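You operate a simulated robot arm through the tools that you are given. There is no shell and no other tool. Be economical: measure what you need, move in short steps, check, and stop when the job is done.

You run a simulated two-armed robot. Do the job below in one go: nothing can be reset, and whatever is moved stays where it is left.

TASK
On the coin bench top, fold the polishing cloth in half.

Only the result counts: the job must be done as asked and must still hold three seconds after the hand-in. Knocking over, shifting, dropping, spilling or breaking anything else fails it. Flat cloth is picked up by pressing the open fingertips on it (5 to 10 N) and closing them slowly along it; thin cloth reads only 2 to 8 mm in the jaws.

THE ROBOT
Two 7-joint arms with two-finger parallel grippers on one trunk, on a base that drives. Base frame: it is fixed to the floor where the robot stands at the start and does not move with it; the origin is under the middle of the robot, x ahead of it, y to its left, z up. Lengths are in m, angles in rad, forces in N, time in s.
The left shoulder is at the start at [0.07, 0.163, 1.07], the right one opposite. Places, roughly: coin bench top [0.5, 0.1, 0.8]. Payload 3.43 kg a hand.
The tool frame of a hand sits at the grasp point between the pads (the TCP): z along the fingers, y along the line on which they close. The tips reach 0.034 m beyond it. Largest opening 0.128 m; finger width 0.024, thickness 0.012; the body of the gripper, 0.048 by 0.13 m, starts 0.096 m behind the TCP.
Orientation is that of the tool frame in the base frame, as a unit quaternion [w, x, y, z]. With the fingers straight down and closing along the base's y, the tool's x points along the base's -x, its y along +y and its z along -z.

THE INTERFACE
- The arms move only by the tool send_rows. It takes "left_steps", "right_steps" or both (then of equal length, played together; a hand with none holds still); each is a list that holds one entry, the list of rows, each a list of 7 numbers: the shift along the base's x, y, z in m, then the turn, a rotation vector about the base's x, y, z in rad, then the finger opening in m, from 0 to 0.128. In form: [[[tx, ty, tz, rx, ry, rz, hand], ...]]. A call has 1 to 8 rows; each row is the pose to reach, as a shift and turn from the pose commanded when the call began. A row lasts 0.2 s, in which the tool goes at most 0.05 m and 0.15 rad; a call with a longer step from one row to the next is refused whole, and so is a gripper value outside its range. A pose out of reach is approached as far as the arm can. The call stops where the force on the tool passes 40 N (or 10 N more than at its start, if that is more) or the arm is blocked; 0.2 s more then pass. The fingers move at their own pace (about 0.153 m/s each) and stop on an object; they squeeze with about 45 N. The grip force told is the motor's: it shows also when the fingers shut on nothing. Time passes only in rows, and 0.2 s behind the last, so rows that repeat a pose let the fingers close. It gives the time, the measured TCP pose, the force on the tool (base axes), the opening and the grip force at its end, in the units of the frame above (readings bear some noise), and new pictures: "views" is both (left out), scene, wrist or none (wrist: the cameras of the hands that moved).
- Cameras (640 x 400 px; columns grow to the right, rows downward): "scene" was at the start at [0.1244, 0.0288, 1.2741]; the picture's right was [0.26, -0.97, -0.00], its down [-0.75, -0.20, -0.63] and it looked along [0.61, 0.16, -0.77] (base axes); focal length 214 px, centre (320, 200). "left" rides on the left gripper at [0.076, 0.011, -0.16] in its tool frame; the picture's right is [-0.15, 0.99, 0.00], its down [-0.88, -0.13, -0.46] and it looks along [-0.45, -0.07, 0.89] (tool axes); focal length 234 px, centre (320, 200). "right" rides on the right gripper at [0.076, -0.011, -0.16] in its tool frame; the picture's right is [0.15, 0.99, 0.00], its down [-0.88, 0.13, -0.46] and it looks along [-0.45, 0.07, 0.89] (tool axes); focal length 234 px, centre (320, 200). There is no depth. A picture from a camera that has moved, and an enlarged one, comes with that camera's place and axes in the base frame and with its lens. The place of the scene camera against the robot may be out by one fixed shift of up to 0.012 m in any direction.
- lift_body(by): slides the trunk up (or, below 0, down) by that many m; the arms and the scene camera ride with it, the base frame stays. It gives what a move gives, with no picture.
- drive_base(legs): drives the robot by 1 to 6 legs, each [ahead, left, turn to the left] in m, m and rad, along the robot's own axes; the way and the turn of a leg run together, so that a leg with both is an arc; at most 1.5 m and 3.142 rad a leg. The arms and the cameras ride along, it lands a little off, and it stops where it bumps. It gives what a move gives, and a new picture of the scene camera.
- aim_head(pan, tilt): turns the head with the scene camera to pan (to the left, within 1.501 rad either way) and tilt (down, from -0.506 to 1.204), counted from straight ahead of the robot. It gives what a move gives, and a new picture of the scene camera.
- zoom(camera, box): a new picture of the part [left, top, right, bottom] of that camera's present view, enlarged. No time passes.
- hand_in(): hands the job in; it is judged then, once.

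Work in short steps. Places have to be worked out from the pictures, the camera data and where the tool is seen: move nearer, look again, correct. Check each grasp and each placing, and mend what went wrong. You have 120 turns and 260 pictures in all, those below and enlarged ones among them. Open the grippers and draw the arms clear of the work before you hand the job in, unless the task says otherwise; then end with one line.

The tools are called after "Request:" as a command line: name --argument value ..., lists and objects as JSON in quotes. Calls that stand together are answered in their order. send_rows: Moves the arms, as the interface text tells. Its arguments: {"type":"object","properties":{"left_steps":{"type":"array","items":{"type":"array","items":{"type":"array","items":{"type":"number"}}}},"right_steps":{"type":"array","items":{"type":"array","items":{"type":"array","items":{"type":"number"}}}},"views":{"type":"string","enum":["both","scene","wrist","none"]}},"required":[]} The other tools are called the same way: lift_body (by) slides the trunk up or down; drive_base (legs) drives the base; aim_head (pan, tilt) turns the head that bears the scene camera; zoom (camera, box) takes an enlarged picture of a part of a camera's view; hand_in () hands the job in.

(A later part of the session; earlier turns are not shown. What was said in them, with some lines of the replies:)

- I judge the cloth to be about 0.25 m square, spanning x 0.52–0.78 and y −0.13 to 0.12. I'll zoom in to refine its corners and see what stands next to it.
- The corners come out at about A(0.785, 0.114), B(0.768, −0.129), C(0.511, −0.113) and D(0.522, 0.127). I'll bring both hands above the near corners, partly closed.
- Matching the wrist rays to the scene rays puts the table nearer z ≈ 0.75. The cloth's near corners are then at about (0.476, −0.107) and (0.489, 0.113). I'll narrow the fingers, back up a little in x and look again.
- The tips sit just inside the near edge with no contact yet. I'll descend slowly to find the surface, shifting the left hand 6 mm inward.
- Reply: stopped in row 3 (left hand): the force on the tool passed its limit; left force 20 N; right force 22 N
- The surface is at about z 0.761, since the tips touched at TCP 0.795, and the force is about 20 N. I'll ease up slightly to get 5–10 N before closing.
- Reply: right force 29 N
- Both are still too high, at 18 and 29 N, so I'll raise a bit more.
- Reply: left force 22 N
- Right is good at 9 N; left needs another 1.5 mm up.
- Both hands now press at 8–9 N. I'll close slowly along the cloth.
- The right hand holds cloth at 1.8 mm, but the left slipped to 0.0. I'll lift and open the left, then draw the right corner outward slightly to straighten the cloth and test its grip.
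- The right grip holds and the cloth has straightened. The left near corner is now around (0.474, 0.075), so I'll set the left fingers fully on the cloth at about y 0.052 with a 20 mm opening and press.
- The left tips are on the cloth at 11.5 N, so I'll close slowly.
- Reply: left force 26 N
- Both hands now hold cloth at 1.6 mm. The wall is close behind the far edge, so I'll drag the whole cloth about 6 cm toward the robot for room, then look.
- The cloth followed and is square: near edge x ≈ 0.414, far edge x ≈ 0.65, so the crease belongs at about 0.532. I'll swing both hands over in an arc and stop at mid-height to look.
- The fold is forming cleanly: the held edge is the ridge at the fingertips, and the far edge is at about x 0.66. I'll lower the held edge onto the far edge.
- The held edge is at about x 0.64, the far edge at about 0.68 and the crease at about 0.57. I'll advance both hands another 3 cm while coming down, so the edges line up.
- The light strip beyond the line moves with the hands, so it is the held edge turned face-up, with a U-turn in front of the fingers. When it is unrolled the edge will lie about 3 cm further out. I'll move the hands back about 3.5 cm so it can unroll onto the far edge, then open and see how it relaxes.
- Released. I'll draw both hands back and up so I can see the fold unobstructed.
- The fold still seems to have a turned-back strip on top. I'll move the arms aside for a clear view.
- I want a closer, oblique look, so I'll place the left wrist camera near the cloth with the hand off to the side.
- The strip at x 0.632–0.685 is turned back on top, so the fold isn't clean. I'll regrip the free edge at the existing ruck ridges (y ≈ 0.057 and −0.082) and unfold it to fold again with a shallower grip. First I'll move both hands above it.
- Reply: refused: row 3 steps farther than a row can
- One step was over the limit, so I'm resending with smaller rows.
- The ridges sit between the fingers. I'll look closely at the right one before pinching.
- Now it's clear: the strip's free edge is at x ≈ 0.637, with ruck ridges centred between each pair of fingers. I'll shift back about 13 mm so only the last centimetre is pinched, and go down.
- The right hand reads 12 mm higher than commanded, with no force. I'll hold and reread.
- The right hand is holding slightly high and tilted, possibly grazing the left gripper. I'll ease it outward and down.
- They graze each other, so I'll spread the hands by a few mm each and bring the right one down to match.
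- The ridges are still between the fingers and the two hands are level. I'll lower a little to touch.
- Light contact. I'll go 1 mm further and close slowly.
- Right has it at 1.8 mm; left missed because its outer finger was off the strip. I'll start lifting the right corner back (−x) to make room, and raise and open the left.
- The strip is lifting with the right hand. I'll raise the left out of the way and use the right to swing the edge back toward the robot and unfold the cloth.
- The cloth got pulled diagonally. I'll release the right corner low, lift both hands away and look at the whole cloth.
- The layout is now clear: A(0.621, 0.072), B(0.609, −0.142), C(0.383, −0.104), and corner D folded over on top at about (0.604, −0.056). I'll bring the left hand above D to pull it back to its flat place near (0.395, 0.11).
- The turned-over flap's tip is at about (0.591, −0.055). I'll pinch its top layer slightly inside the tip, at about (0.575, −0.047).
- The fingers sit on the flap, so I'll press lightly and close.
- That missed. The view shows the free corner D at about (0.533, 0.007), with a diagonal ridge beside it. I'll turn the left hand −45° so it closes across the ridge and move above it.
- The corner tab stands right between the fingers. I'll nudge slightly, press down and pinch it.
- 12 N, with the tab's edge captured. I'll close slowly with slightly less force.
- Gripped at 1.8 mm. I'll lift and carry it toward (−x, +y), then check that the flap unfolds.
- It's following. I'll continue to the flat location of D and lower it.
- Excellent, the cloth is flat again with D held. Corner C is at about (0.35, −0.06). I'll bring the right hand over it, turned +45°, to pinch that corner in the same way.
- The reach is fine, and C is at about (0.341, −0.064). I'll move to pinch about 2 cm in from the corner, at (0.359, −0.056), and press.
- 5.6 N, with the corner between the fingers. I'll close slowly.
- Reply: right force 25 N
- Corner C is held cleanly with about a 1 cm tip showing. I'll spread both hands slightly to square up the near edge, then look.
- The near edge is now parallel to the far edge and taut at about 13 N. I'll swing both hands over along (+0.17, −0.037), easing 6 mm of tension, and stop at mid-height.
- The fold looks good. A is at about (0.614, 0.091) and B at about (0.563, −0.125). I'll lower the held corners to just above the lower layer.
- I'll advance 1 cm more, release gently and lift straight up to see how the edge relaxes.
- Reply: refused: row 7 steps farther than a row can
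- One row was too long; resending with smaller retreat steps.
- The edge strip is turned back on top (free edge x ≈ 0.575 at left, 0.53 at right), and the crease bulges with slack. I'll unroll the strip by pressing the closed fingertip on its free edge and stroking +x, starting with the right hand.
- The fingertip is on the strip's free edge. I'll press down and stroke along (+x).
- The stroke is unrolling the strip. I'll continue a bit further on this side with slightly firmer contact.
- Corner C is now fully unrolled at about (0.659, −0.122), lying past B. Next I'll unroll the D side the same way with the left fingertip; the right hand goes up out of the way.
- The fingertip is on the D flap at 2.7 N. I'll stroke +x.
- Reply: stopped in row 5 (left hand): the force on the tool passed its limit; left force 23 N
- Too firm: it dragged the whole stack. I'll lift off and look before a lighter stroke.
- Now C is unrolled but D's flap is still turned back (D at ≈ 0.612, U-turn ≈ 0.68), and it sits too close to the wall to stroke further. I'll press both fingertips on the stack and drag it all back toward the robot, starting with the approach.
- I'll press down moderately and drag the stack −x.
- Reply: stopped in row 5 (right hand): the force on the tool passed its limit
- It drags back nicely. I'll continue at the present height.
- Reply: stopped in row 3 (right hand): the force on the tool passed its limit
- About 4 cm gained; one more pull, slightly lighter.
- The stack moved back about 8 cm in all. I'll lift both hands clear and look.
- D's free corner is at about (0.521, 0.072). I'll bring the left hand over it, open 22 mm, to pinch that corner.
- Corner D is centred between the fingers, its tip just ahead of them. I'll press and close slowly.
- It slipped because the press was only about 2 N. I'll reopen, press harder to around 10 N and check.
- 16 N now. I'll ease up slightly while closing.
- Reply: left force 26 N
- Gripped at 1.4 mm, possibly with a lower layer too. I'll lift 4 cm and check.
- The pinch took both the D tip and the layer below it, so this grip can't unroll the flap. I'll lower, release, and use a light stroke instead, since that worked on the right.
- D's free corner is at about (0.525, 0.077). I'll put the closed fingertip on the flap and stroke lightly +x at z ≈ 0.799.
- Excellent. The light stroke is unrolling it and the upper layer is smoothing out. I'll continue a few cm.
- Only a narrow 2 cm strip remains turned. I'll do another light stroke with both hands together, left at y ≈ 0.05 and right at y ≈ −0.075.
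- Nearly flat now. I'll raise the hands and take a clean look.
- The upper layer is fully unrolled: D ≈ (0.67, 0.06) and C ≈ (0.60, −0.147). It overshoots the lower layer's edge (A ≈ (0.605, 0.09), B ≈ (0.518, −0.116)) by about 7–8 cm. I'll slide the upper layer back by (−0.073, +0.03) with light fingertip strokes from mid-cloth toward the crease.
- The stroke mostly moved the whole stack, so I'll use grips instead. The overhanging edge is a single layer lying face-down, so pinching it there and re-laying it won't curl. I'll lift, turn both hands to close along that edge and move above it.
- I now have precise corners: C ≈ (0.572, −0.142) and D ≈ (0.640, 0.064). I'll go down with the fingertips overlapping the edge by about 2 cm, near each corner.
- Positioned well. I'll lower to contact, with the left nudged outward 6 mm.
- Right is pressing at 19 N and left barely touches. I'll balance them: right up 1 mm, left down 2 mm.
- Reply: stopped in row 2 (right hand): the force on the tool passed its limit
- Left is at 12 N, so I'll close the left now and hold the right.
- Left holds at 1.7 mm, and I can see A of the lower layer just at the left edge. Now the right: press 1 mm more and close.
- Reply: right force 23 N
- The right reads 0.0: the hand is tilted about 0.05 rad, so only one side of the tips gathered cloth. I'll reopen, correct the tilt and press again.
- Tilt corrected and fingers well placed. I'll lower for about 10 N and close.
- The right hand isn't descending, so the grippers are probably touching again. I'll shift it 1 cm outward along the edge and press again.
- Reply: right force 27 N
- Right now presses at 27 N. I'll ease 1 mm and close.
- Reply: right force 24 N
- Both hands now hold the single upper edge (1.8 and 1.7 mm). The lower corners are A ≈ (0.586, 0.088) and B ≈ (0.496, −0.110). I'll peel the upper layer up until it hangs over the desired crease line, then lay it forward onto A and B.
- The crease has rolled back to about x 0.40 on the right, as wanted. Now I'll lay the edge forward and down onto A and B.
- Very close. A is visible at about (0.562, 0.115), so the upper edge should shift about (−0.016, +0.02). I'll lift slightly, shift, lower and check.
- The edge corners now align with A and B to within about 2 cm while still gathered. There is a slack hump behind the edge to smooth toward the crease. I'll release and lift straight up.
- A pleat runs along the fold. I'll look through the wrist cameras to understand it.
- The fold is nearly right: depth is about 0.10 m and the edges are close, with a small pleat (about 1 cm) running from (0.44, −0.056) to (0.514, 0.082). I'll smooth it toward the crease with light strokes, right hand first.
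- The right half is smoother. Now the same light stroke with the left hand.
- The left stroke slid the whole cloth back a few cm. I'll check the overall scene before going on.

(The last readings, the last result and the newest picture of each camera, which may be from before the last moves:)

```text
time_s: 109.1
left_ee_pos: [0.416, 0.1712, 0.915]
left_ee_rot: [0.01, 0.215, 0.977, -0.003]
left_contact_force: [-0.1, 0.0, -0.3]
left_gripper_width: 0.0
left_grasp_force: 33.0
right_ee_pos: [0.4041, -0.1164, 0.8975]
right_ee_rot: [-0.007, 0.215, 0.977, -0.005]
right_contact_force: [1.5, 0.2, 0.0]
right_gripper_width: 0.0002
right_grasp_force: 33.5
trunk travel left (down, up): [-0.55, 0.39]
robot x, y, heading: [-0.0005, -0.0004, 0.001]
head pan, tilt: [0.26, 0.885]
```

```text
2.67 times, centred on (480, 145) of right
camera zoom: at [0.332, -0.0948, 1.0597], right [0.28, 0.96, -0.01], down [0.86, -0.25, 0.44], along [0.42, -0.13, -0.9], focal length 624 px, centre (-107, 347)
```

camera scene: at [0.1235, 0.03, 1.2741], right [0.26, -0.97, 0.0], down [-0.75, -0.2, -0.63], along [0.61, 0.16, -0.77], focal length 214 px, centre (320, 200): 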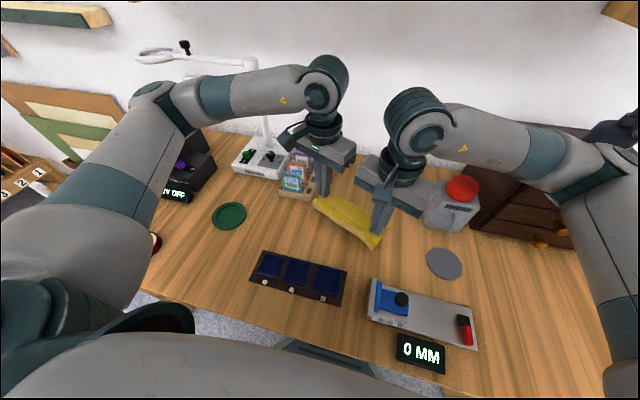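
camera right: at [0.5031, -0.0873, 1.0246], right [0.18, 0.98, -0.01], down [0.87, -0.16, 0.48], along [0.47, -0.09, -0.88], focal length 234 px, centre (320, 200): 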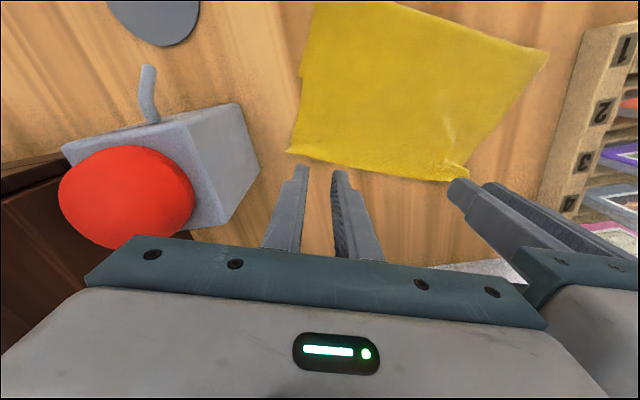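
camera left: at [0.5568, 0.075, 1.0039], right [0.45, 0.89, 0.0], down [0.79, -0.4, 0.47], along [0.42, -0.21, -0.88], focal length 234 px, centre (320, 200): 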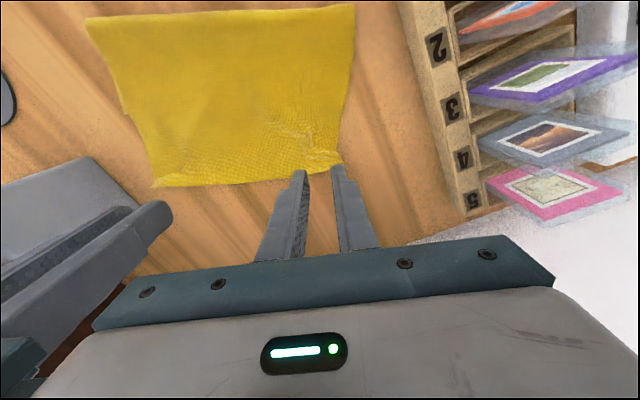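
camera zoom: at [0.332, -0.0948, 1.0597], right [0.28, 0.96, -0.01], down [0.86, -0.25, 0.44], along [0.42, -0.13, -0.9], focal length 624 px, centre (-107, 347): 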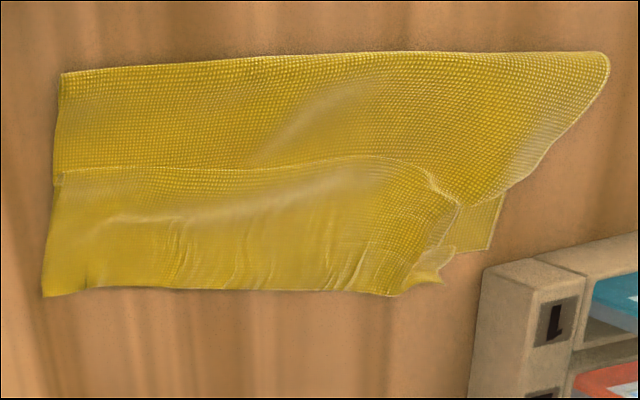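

The fold is close. The left corner D is bunched about 2–3 cm short of A, and a small pleat remains. I'll view that corner close-up with the left wrist camera.

Request:
send_rows --left_steps '[[[0.02, -0.015, -0.02, 0, 0, 0.1, 0], [0.04, -0.03, -0.04, 0, 0, 0.2, 0], [0.06, -0.045, -0.06, 0, 0, 0.3, 0], [0.075, -0.06, -0.08, 0, 0, 0.4, 0], [0.08, -0.07, -0.085, 0, 0, 0.43, 0]]]' --views "none"

Request:
zoom --camera "left" --box '[120, 50, 440, 250]'

```text
time_s: 110.3
left_ee_pos: [0.4957, 0.1008, 0.8287]
left_ee_rot: [0.011, 0.0, 1.0, 0.001]
left_contact_force: [0.6, 1.0, -0.5]
left_gripper_width: 0.0003
left_grasp_force: 33.4
right_ee_pos: [0.404, -0.1174, 0.8984]
right_ee_rot: [-0.008, 0.214, 0.977, -0.004]
right_contact_force: [0.2, 0.4, -0.2]
right_gripper_width: 0.0
right_grasp_force: 33.1
trunk travel left (down, up): [-0.55, 0.39]
robot x, y, heading: [-0.0043, 0.0043, 0.006]
head pan, tilt: [0.26, 0.885]
```

```text
2.00 times, centred on (280, 150) of left
camera zoom: at [0.4162, 0.1125, 0.9867], right [0.15, 0.99, 0.0], down [0.87, -0.13, 0.47], along [0.47, -0.07, -0.88], focal length 468 px, centre (400, 300)
```

zoom: 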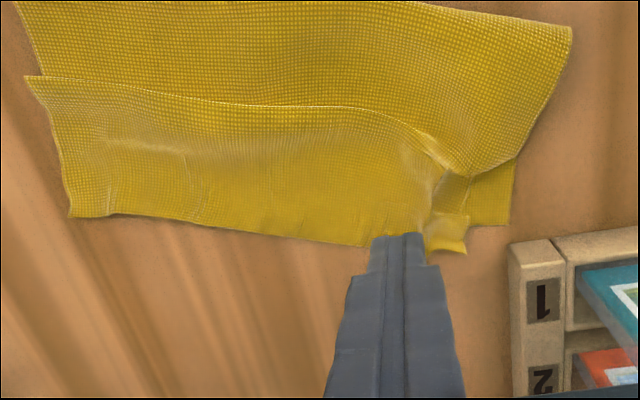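

D ≈ (0.513, 0.132) and A ≈ (0.502, 0.156); C is within about 1.5 cm of B. I'll spread the bunched D corner outward with a light fingertip drag toward A.

Request:
send_rows --left_steps '[[[0.001, 0.014, -0.01, 0, 0, 0, 0], [0.001, 0.014, -0.026, 0, 0, 0, 0], [0.001, 0.014, -0.0305, 0, 0, 0, 0], [0.0, 0.022, -0.031, 0, 0, 0, 0], [-0.002, 0.03, -0.031, 0, 0, 0, 0], [-0.004, 0.038, -0.031, 0, 0, 0, 0], [-0.006, 0.044, -0.031, 0, 0, 0, 0]]]' --views "none"

Request:
send_rows --left_steps '[[[0, 0, 0.015, 0, 0, 0, 0], [0, -0.02, 0.03, 0, 0, 0, 0], [0, -0.045, 0.035, 0, 0, 0, 0]]]' --views "none"

Request:
zoom --camera "left" --box '[120, 50, 440, 250]'

```text
time_s: 111.9
left_ee_pos: [0.4894, 0.1462, 0.8011]
left_ee_rot: [0.011, 0.001, 1.0, 0.0]
left_contact_force: [0.6, -0.2, -0.6]
left_gripper_width: 0.0
left_grasp_force: 32.7
right_ee_pos: [0.4039, -0.1181, 0.8981]
right_ee_rot: [-0.007, 0.215, 0.977, -0.005]
right_contact_force: [0.3, 0.3, -0.5]
right_gripper_width: 0.0
right_grasp_force: 33.3
trunk travel left (down, up): [-0.55, 0.39]
robot x, y, heading: [-0.0033, 0.0035, 0.005]
head pan, tilt: [0.26, 0.885]
```

```text
time_s: 112.7
left_ee_pos: [0.4887, 0.1009, 0.835]
left_ee_rot: [0.011, 0.0, 1.0, 0.0]
left_contact_force: [0.2, -0.8, 0.5]
left_gripper_width: 0.0002
left_grasp_force: 33.1
right_ee_pos: [0.4033, -0.1183, 0.8976]
right_ee_rot: [-0.008, 0.215, 0.977, -0.003]
right_contact_force: [-0.4, -0.4, 0.1]
right_gripper_width: 0.0001
right_grasp_force: 33.2
trunk travel left (down, up): [-0.55, 0.39]
robot x, y, heading: [-0.0065, 0.0023, -0.002]
head pan, tilt: [0.26, 0.885]
```

```text
2.00 times, centred on (280, 150) of left
camera zoom: at [0.4086, 0.1118, 0.992], right [0.15, 0.99, 0.0], down [0.87, -0.13, 0.47], along [0.47, -0.07, -0.88], focal length 468 px, centre (400, 300)
```

zoom: 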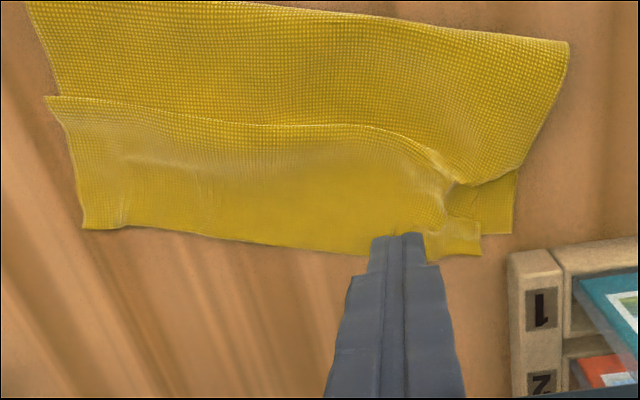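

D is now within about 1.5 cm of A. To pull out the remaining pleat, I'll pin the right end with the right fingertip and lightly draw the near half of the upper layer toward the robot with the left.

Request:
send_rows --left_steps '[[[-0.025, 0, 0.01, 0, 0, 0, 0], [-0.05, -0.005, 0.01, 0, 0, 0, 0], [-0.07, -0.011, 0.005, 0, 0, 0, 0], [-0.07, -0.011, 0.005, 0, 0, 0, 0], [-0.07, -0.011, 0.005, 0, 0, 0, 0]]]' --right_steps '[[[0.015, 0.025, -0.03, 0, 0, 0, 0], [0.03, 0.05, -0.06, 0, 0, 0, 0], [0.05, 0.07, -0.085, 0, 0, 0, 0], [0.05, 0.07, -0.1, 0, 0, 0, 0], [0.05, 0.07, -0.103, 0, 0, 0, 0]]]' --views "none"

Request:
send_rows --left_steps '[[[0, 0, -0.025, 0, 0, 0, 0], [0, 0, -0.041, 0, 0, 0, 0], [-0.01, 0.002, -0.042, 0, 0, 0, 0], [-0.02, 0.005, -0.042, 0, 0, 0, 0], [-0.032, 0.007, -0.042, 0, 0, 0, 0], [-0.032, 0.007, -0.02, 0, 0, 0, 0]]]' --views "scene"

Request:
zoom --camera "scene" --box '[270, 170, 430, 270]'

```text
time_s: 113.9
left_ee_pos: [0.4173, 0.088, 0.84]
left_ee_rot: [0.01, 0.001, 1.0, 0.0]
left_contact_force: [-0.2, 0.4, 0.3]
left_gripper_width: 0.0
left_grasp_force: 33.4
right_ee_pos: [0.4519, -0.047, 0.7958]
right_ee_rot: [-0.007, 0.215, 0.977, -0.005]
right_contact_force: [0.9, -0.8, 3.7]
right_gripper_width: 0.0
right_grasp_force: 32.7
trunk travel left (down, up): [-0.55, 0.39]
robot x, y, heading: [-0.0029, 0.0028, 0.004]
head pan, tilt: [0.26, 0.885]
```

```text
time_s: 115.3
left_ee_pos: [0.387, 0.0966, 0.8192]
left_ee_rot: [0.01, 0.001, 1.0, 0.0]
left_contact_force: [0.4, 0.1, -0.3]
left_gripper_width: 0.0
left_grasp_force: 33.4
right_ee_pos: [0.4526, -0.0472, 0.7955]
right_ee_rot: [-0.008, 0.215, 0.977, -0.004]
right_contact_force: [0.5, 0.4, 4.5]
right_gripper_width: 0.0
right_grasp_force: 33.2
trunk travel left (down, up): [-0.55, 0.39]
robot x, y, heading: [-0.0006, 0.0009, 0.002]
head pan, tilt: [0.26, 0.885]
camera scene: at [0.1234, 0.0301, 1.2741], right [0.26, -0.97, 0.0], down [-0.75, -0.2, -0.63], along [0.61, 0.16, -0.77], focal length 214 px, centre (320, 200)
```

scene: 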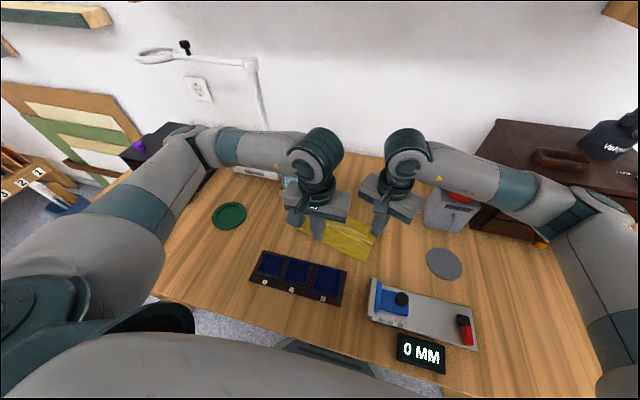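

```text
4.00 times, centred on (350, 220) of scene
camera zoom: at [0.1234, 0.0301, 1.2741], right [0.26, -0.97, 0.0], down [-0.75, -0.2, -0.63], along [0.61, 0.16, -0.77], focal length 858 px, centre (200, 120)
```

zoom: 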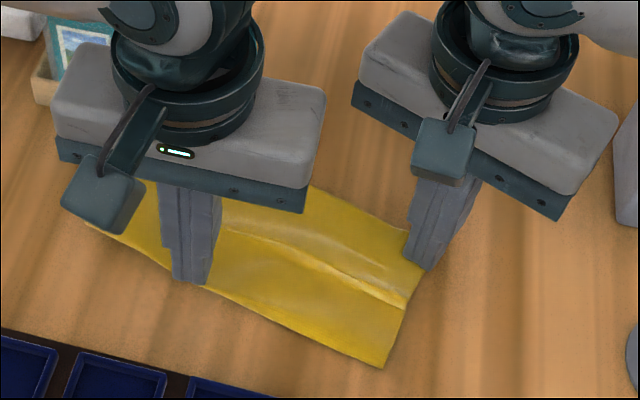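

I'll lift both hands and review from the left wrist camera again.

Request:
send_rows --left_steps '[[[0, 0, 0.03, 0, 0, 0, 0], [0.03, 0, 0.04, 0, 0, 0, 0], [0.065, 0.01, 0.04, 0, 0, 0, 0], [0.1, 0.03, 0.035, 0, 0, 0, 0]]]' --right_steps '[[[0, 0, 0.03, 0, 0, 0, 0], [0, -0.03, 0.06, 0, 0, 0, 0], [0, -0.065, 0.09, 0, 0, 0, 0], [-0.02, -0.1, 0.11, 0, 0, 0, 0]]]' --views "none"

Request:
zoom --camera "left" --box '[100, 40, 440, 252]'

Request:
zoom --camera "scene" --box '[270, 170, 430, 270]'

```text
time_s: 116.3
left_ee_pos: [0.4871, 0.1264, 0.8549]
left_ee_rot: [0.011, 0.0, 1.0, -0.001]
left_contact_force: [0.1, -0.2, -0.6]
left_gripper_width: 0.0
left_grasp_force: 33.0
right_ee_pos: [0.4344, -0.1502, 0.908]
right_ee_rot: [-0.007, 0.215, 0.977, -0.004]
right_contact_force: [-0.1, -0.5, 0.4]
right_gripper_width: 0.0
right_grasp_force: 32.5
trunk travel left (down, up): [-0.55, 0.39]
robot x, y, heading: [0.0009, 0.0029, 0.001]
head pan, tilt: [0.26, 0.885]
```

```text
1.88 times, centred on (270, 146) of left
camera zoom: at [0.4073, 0.137, 1.0118], right [0.15, 0.99, 0.0], down [0.87, -0.13, 0.47], along [0.47, -0.07, -0.88], focal length 441 px, centre (414, 302)
```

zoom: 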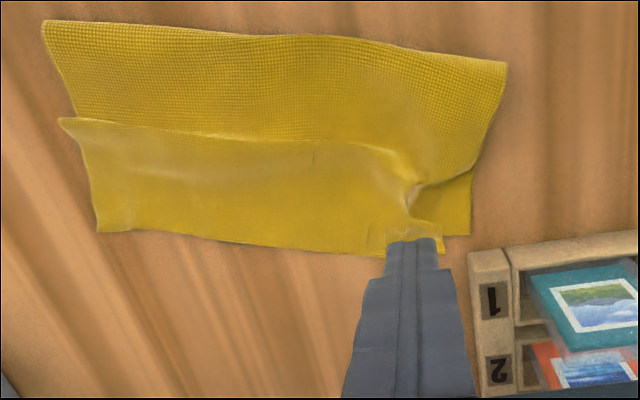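

```text
4.00 times, centred on (350, 220) of scene
camera zoom: at [0.1227, 0.0304, 1.2742], right [0.26, -0.97, 0.0], down [-0.75, -0.2, -0.63], along [0.61, 0.16, -0.77], focal length 858 px, centre (200, 120)
```

zoom: 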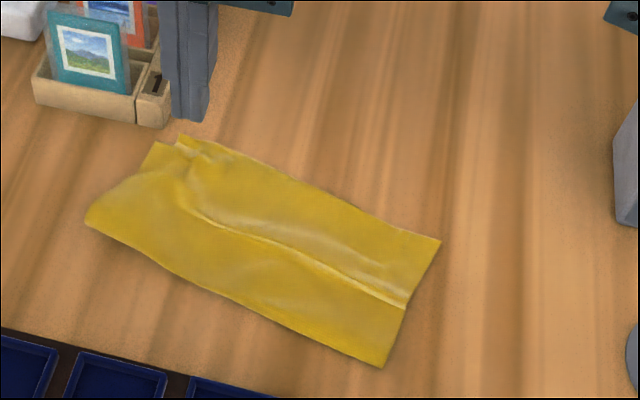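

D is now within about 2 cm of A and the pleat is smaller. I'll pin the left end with the left fingertip and lightly draw out the right side of the pleat with the right hand.

Request:
send_rows --left_steps '[[[0, -0.01, -0.02, 0, 0, 0, 0], [0, -0.01, -0.04, 0, 0, 0, 0], [0, -0.01, -0.055, 0, 0, 0, 0], [0, -0.01, -0.0595, 0, 0, 0, 0], [0, -0.01, -0.06, 0, 0, 0, 0], [0, -0.01, -0.06, 0, 0, 0, 0], [0, -0.01, -0.06, 0, 0, 0, 0], [0, -0.01, -0.06, 0, 0, 0, 0]]]' --right_steps '[[[-0.012, 0.035, -0.03, 0, 0, 0, 0], [-0.024, 0.07, -0.06, 0, 0, 0, 0], [-0.036, 0.105, -0.085, 0, 0, 0, 0], [-0.044, 0.122, -0.105, 0, 0, 0, 0], [-0.044, 0.122, -0.1105, 0, 0, 0, 0], [-0.055, 0.124, -0.1115, 0, 0, 0, 0], [-0.066, 0.127, -0.1115, 0, 0, 0, 0], [-0.074, 0.129, -0.09, 0, 0, 0, 0]]]' --views "none"

Request:
send_rows --left_steps '[[[0, 0, 0, 0, 0, 0, 0], [0, 0, 0, 0, 0, 0, 0], [0, 0, 0, 0, 0, 0, 0], [0, 0, 0, 0, 0, 0, 0], [0, 0, 0, 0, 0, 0, 0], [0, 0, 0, 0, 0, 0, 0]]]' --right_steps '[[[0.015, 0.02, 0.01, 0, 0, 0, 0], [0.035, 0.045, 0.01, 0, 0, 0, 0], [0.042, 0.05, -0.0205, 0, 0, 0, 0], [0.03, 0.053, -0.0215, 0, 0, 0, 0], [0.018, 0.056, -0.0215, 0, 0, 0, 0], [0.01, 0.057, 0.0, 0, 0, 0, 0]]]' --views "none"

Request:
send_rows --left_steps '[[[0, 0, 0.02, 0, 0, 0, 0], [0, 0.01, 0.05, 0, 0, 0, 0], [0, 0.02, 0.06, 0, 0, 0, 0], [0, 0.02, 0.06, 0, 0, 0, 0], [0, 0.02, 0.06, 0, 0, 0, 0]]]' --right_steps '[[[0, 0, 0.03, 0, 0, 0, 0], [0, -0.03, 0.06, 0, 0, 0, 0], [0.01, -0.07, 0.08, 0, 0, 0, 0], [0.02, -0.11, 0.1, 0, 0, 0, 0], [0.02, -0.15, 0.11, 0, 0, 0, 0]]]' --views "none"

Request:
zoom --camera "left" --box '[100, 40, 440, 252]'

Request:
zoom --camera "scene" --box '[270, 170, 430, 270]'

```text
time_s: 118.1
left_ee_pos: [0.4856, 0.1143, 0.7952]
left_ee_rot: [0.011, 0.002, 1.0, 0.001]
left_contact_force: [0.7, -0.4, 3.9]
left_gripper_width: 0.0002
left_grasp_force: 33.1
right_ee_pos: [0.3572, -0.0208, 0.8167]
right_ee_rot: [-0.007, 0.215, 0.977, -0.004]
right_contact_force: [-0.5, 0.2, 0.5]
right_gripper_width: 0.0
right_grasp_force: 33.4
trunk travel left (down, up): [-0.55, 0.39]
robot x, y, heading: [0.0022, 0.0045, 0.003]
head pan, tilt: [0.26, 0.885]
```

```text
time_s: 119.5
left_ee_pos: [0.4864, 0.118, 0.7952]
left_ee_rot: [0.011, 0.0, 1.0, 0.0]
left_contact_force: [-1.0, -0.2, 8.6]
left_gripper_width: 0.0
left_grasp_force: 33.6
right_ee_pos: [0.3699, 0.0413, 0.815]
right_ee_rot: [-0.007, 0.211, 0.977, -0.003]
right_contact_force: [-1.3, 0.3, 0.2]
right_gripper_width: 0.0
right_grasp_force: 33.3
trunk travel left (down, up): [-0.55, 0.39]
robot x, y, heading: [0.0013, 0.0023, 0.002]
head pan, tilt: [0.26, 0.885]
```

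```text
time_s: 120.7
left_ee_pos: [0.4894, 0.1344, 0.8546]
left_ee_rot: [0.011, 0.002, 1.0, 0.0]
left_contact_force: [0.0, -0.6, -0.1]
left_gripper_width: 0.0
left_grasp_force: 33.1
right_ee_pos: [0.3906, -0.1123, 0.9254]
right_ee_rot: [-0.008, 0.215, 0.977, -0.004]
right_contact_force: [0.2, -0.4, 0.0]
right_gripper_width: 0.0002
right_grasp_force: 33.4
trunk travel left (down, up): [-0.55, 0.39]
robot x, y, heading: [-0.0009, -0.0006, -0.0]
head pan, tilt: [0.26, 0.885]
```

```text
1.88 times, centred on (270, 146) of left
camera zoom: at [0.4094, 0.1463, 1.0132], right [0.15, 0.99, 0.01], down [0.87, -0.13, 0.47], along [0.47, -0.07, -0.88], focal length 441 px, centre (414, 302)
```

zoom: 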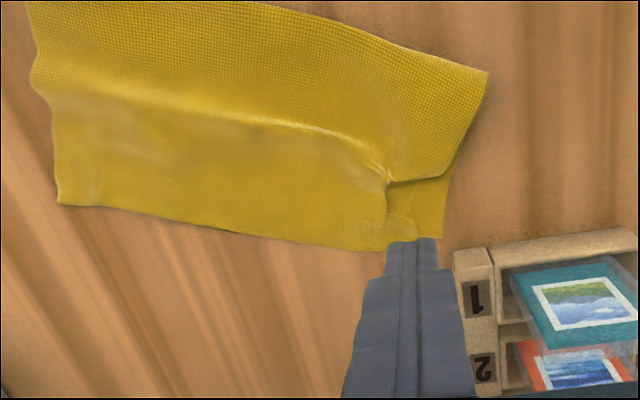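

```text
4.00 times, centred on (350, 220) of scene
camera zoom: at [0.1239, 0.0284, 1.2741], right [0.26, -0.97, 0.0], down [-0.75, -0.2, -0.63], along [0.61, 0.17, -0.77], focal length 858 px, centre (200, 120)
```

zoom: 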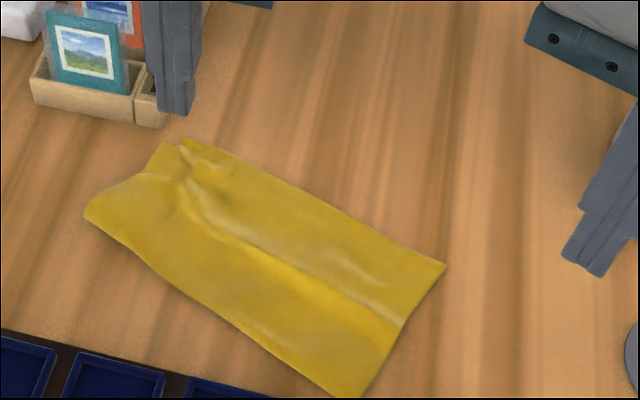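

The pleat is almost gone, leaving a gentle wave. I'll check clearances to the tray and the corner alignment.

Request:
zoom --camera "scene" --box '[270, 190, 430, 290]'

Request:
zoom --camera "left" --box '[220, 70, 380, 170]'

Request:
zoom --camera "right" --box '[300, 40, 620, 240]'

```text
4.00 times, centred on (350, 240) of scene
camera zoom: at [0.1239, 0.0284, 1.2741], right [0.26, -0.97, 0.0], down [-0.75, -0.2, -0.63], along [0.61, 0.17, -0.77], focal length 858 px, centre (200, 40)
```

zoom: 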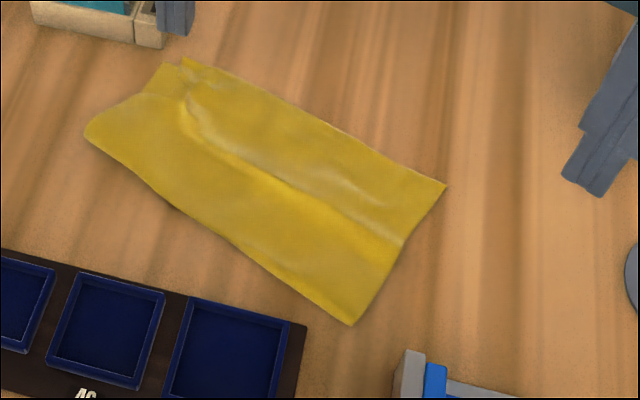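

```text
4.00 times, centred on (300, 120) of left
camera zoom: at [0.4094, 0.1463, 1.0132], right [0.15, 0.99, 0.01], down [0.87, -0.13, 0.47], along [0.47, -0.07, -0.88], focal length 937 px, centre (400, 520)
```

zoom: 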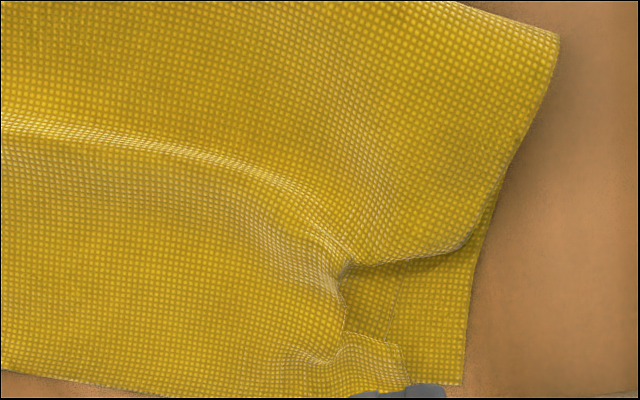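

```text
2.00 times, centred on (460, 140) of right
camera zoom: at [0.3195, -0.0903, 1.0868], right [0.28, 0.96, -0.01], down [0.86, -0.25, 0.44], along [0.42, -0.13, -0.9], focal length 468 px, centre (40, 320)
```

zoom: 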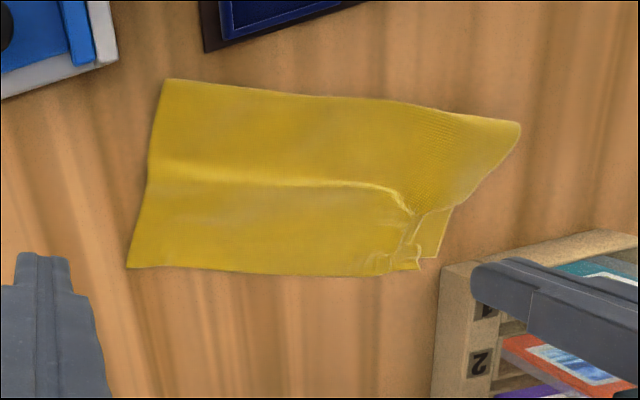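

The fold is flat and even: C lies on B, D is about 1.5 cm from A, nothing is touching the tray or rack, and nothing else appears to have moved. I'll open the grippers and withdraw both arms clear.

Request:
send_rows --left_steps '[[[0, 0, 0.04, 0, 0, 0, 0], [-0.02, 0.01, 0.08, 0, 0, 0, 0.03], [-0.05, 0.04, 0.1, 0, 0, 0, 0.06], [-0.07, 0.08, 0.12, 0, 0, 0, 0.1], [-0.07, 0.12, 0.13, 0, 0, 0, 0.128], [-0.07, 0.12, 0.13, 0, 0, 0, 0.128]]]' --right_steps '[[[0.01, -0.03, 0.03, 0, 0, 0, 0], [0.02, -0.07, 0.05, 0, 0, 0, 0.03], [0.03, -0.11, 0.06, 0, 0, 0, 0.06], [0.03, -0.13, 0.07, 0, 0, 0, 0.1], [0.03, -0.14, 0.07, 0, 0, 0, 0.128], [0.03, -0.14, 0.07, 0, 0, 0, 0.128]]]' --views "scene"

Request:
zoom --camera "scene" --box '[240, 150, 480, 300]'

```text
time_s: 122.1
left_ee_pos: [0.4162, 0.2539, 0.9856]
left_ee_rot: [0.01, 0.002, 1.0, 0.0]
left_contact_force: [0.1, 0.3, 0.1]
left_gripper_width: 0.1279
left_grasp_force: 0.0
right_ee_pos: [0.4214, -0.2522, 0.9958]
right_ee_rot: [-0.008, 0.215, 0.977, -0.005]
right_contact_force: [-0.3, 0.8, 0.4]
right_gripper_width: 0.1279
right_grasp_force: 0.0
trunk travel left (down, up): [-0.55, 0.39]
robot x, y, heading: [0.0016, -0.002, 0.002]
head pan, tilt: [0.26, 0.885]
camera scene: at [0.1243, 0.0294, 1.274], right [0.26, -0.97, 0.0], down [-0.75, -0.2, -0.63], along [0.61, 0.16, -0.77], focal length 214 px, centre (320, 200)
```

scene: 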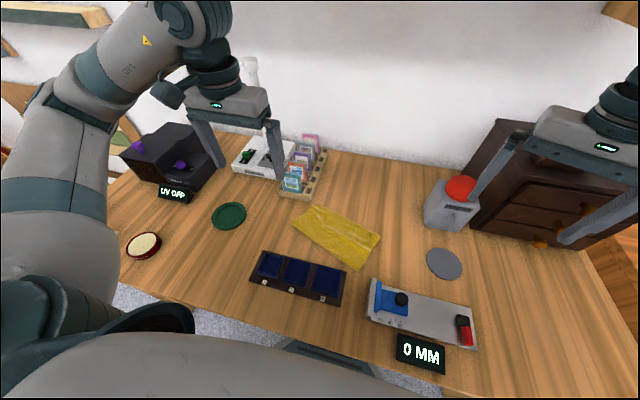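

```text
2.67 times, centred on (360, 225) of scene
camera zoom: at [0.1243, 0.0294, 1.274], right [0.26, -0.97, 0.0], down [-0.75, -0.2, -0.63], along [0.61, 0.16, -0.77], focal length 572 px, centre (213, 133)
```

zoom: 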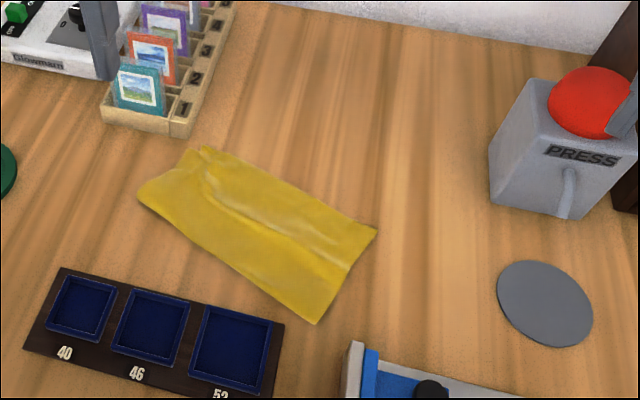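

The cloth lies folded in half, everything else is where it started, and both arms are clear with the grippers open. I'm handing in.

Request:
hand_in

```text
The job is handed in.
```

The polishing cloth is folded in half and handed in. One corner sits about 1.5 cm off its match and a slight wave remains in the top layer. The cloth ended up several centimetres nearer the robot than where it started. Nothing else on the bench appears to have moved.
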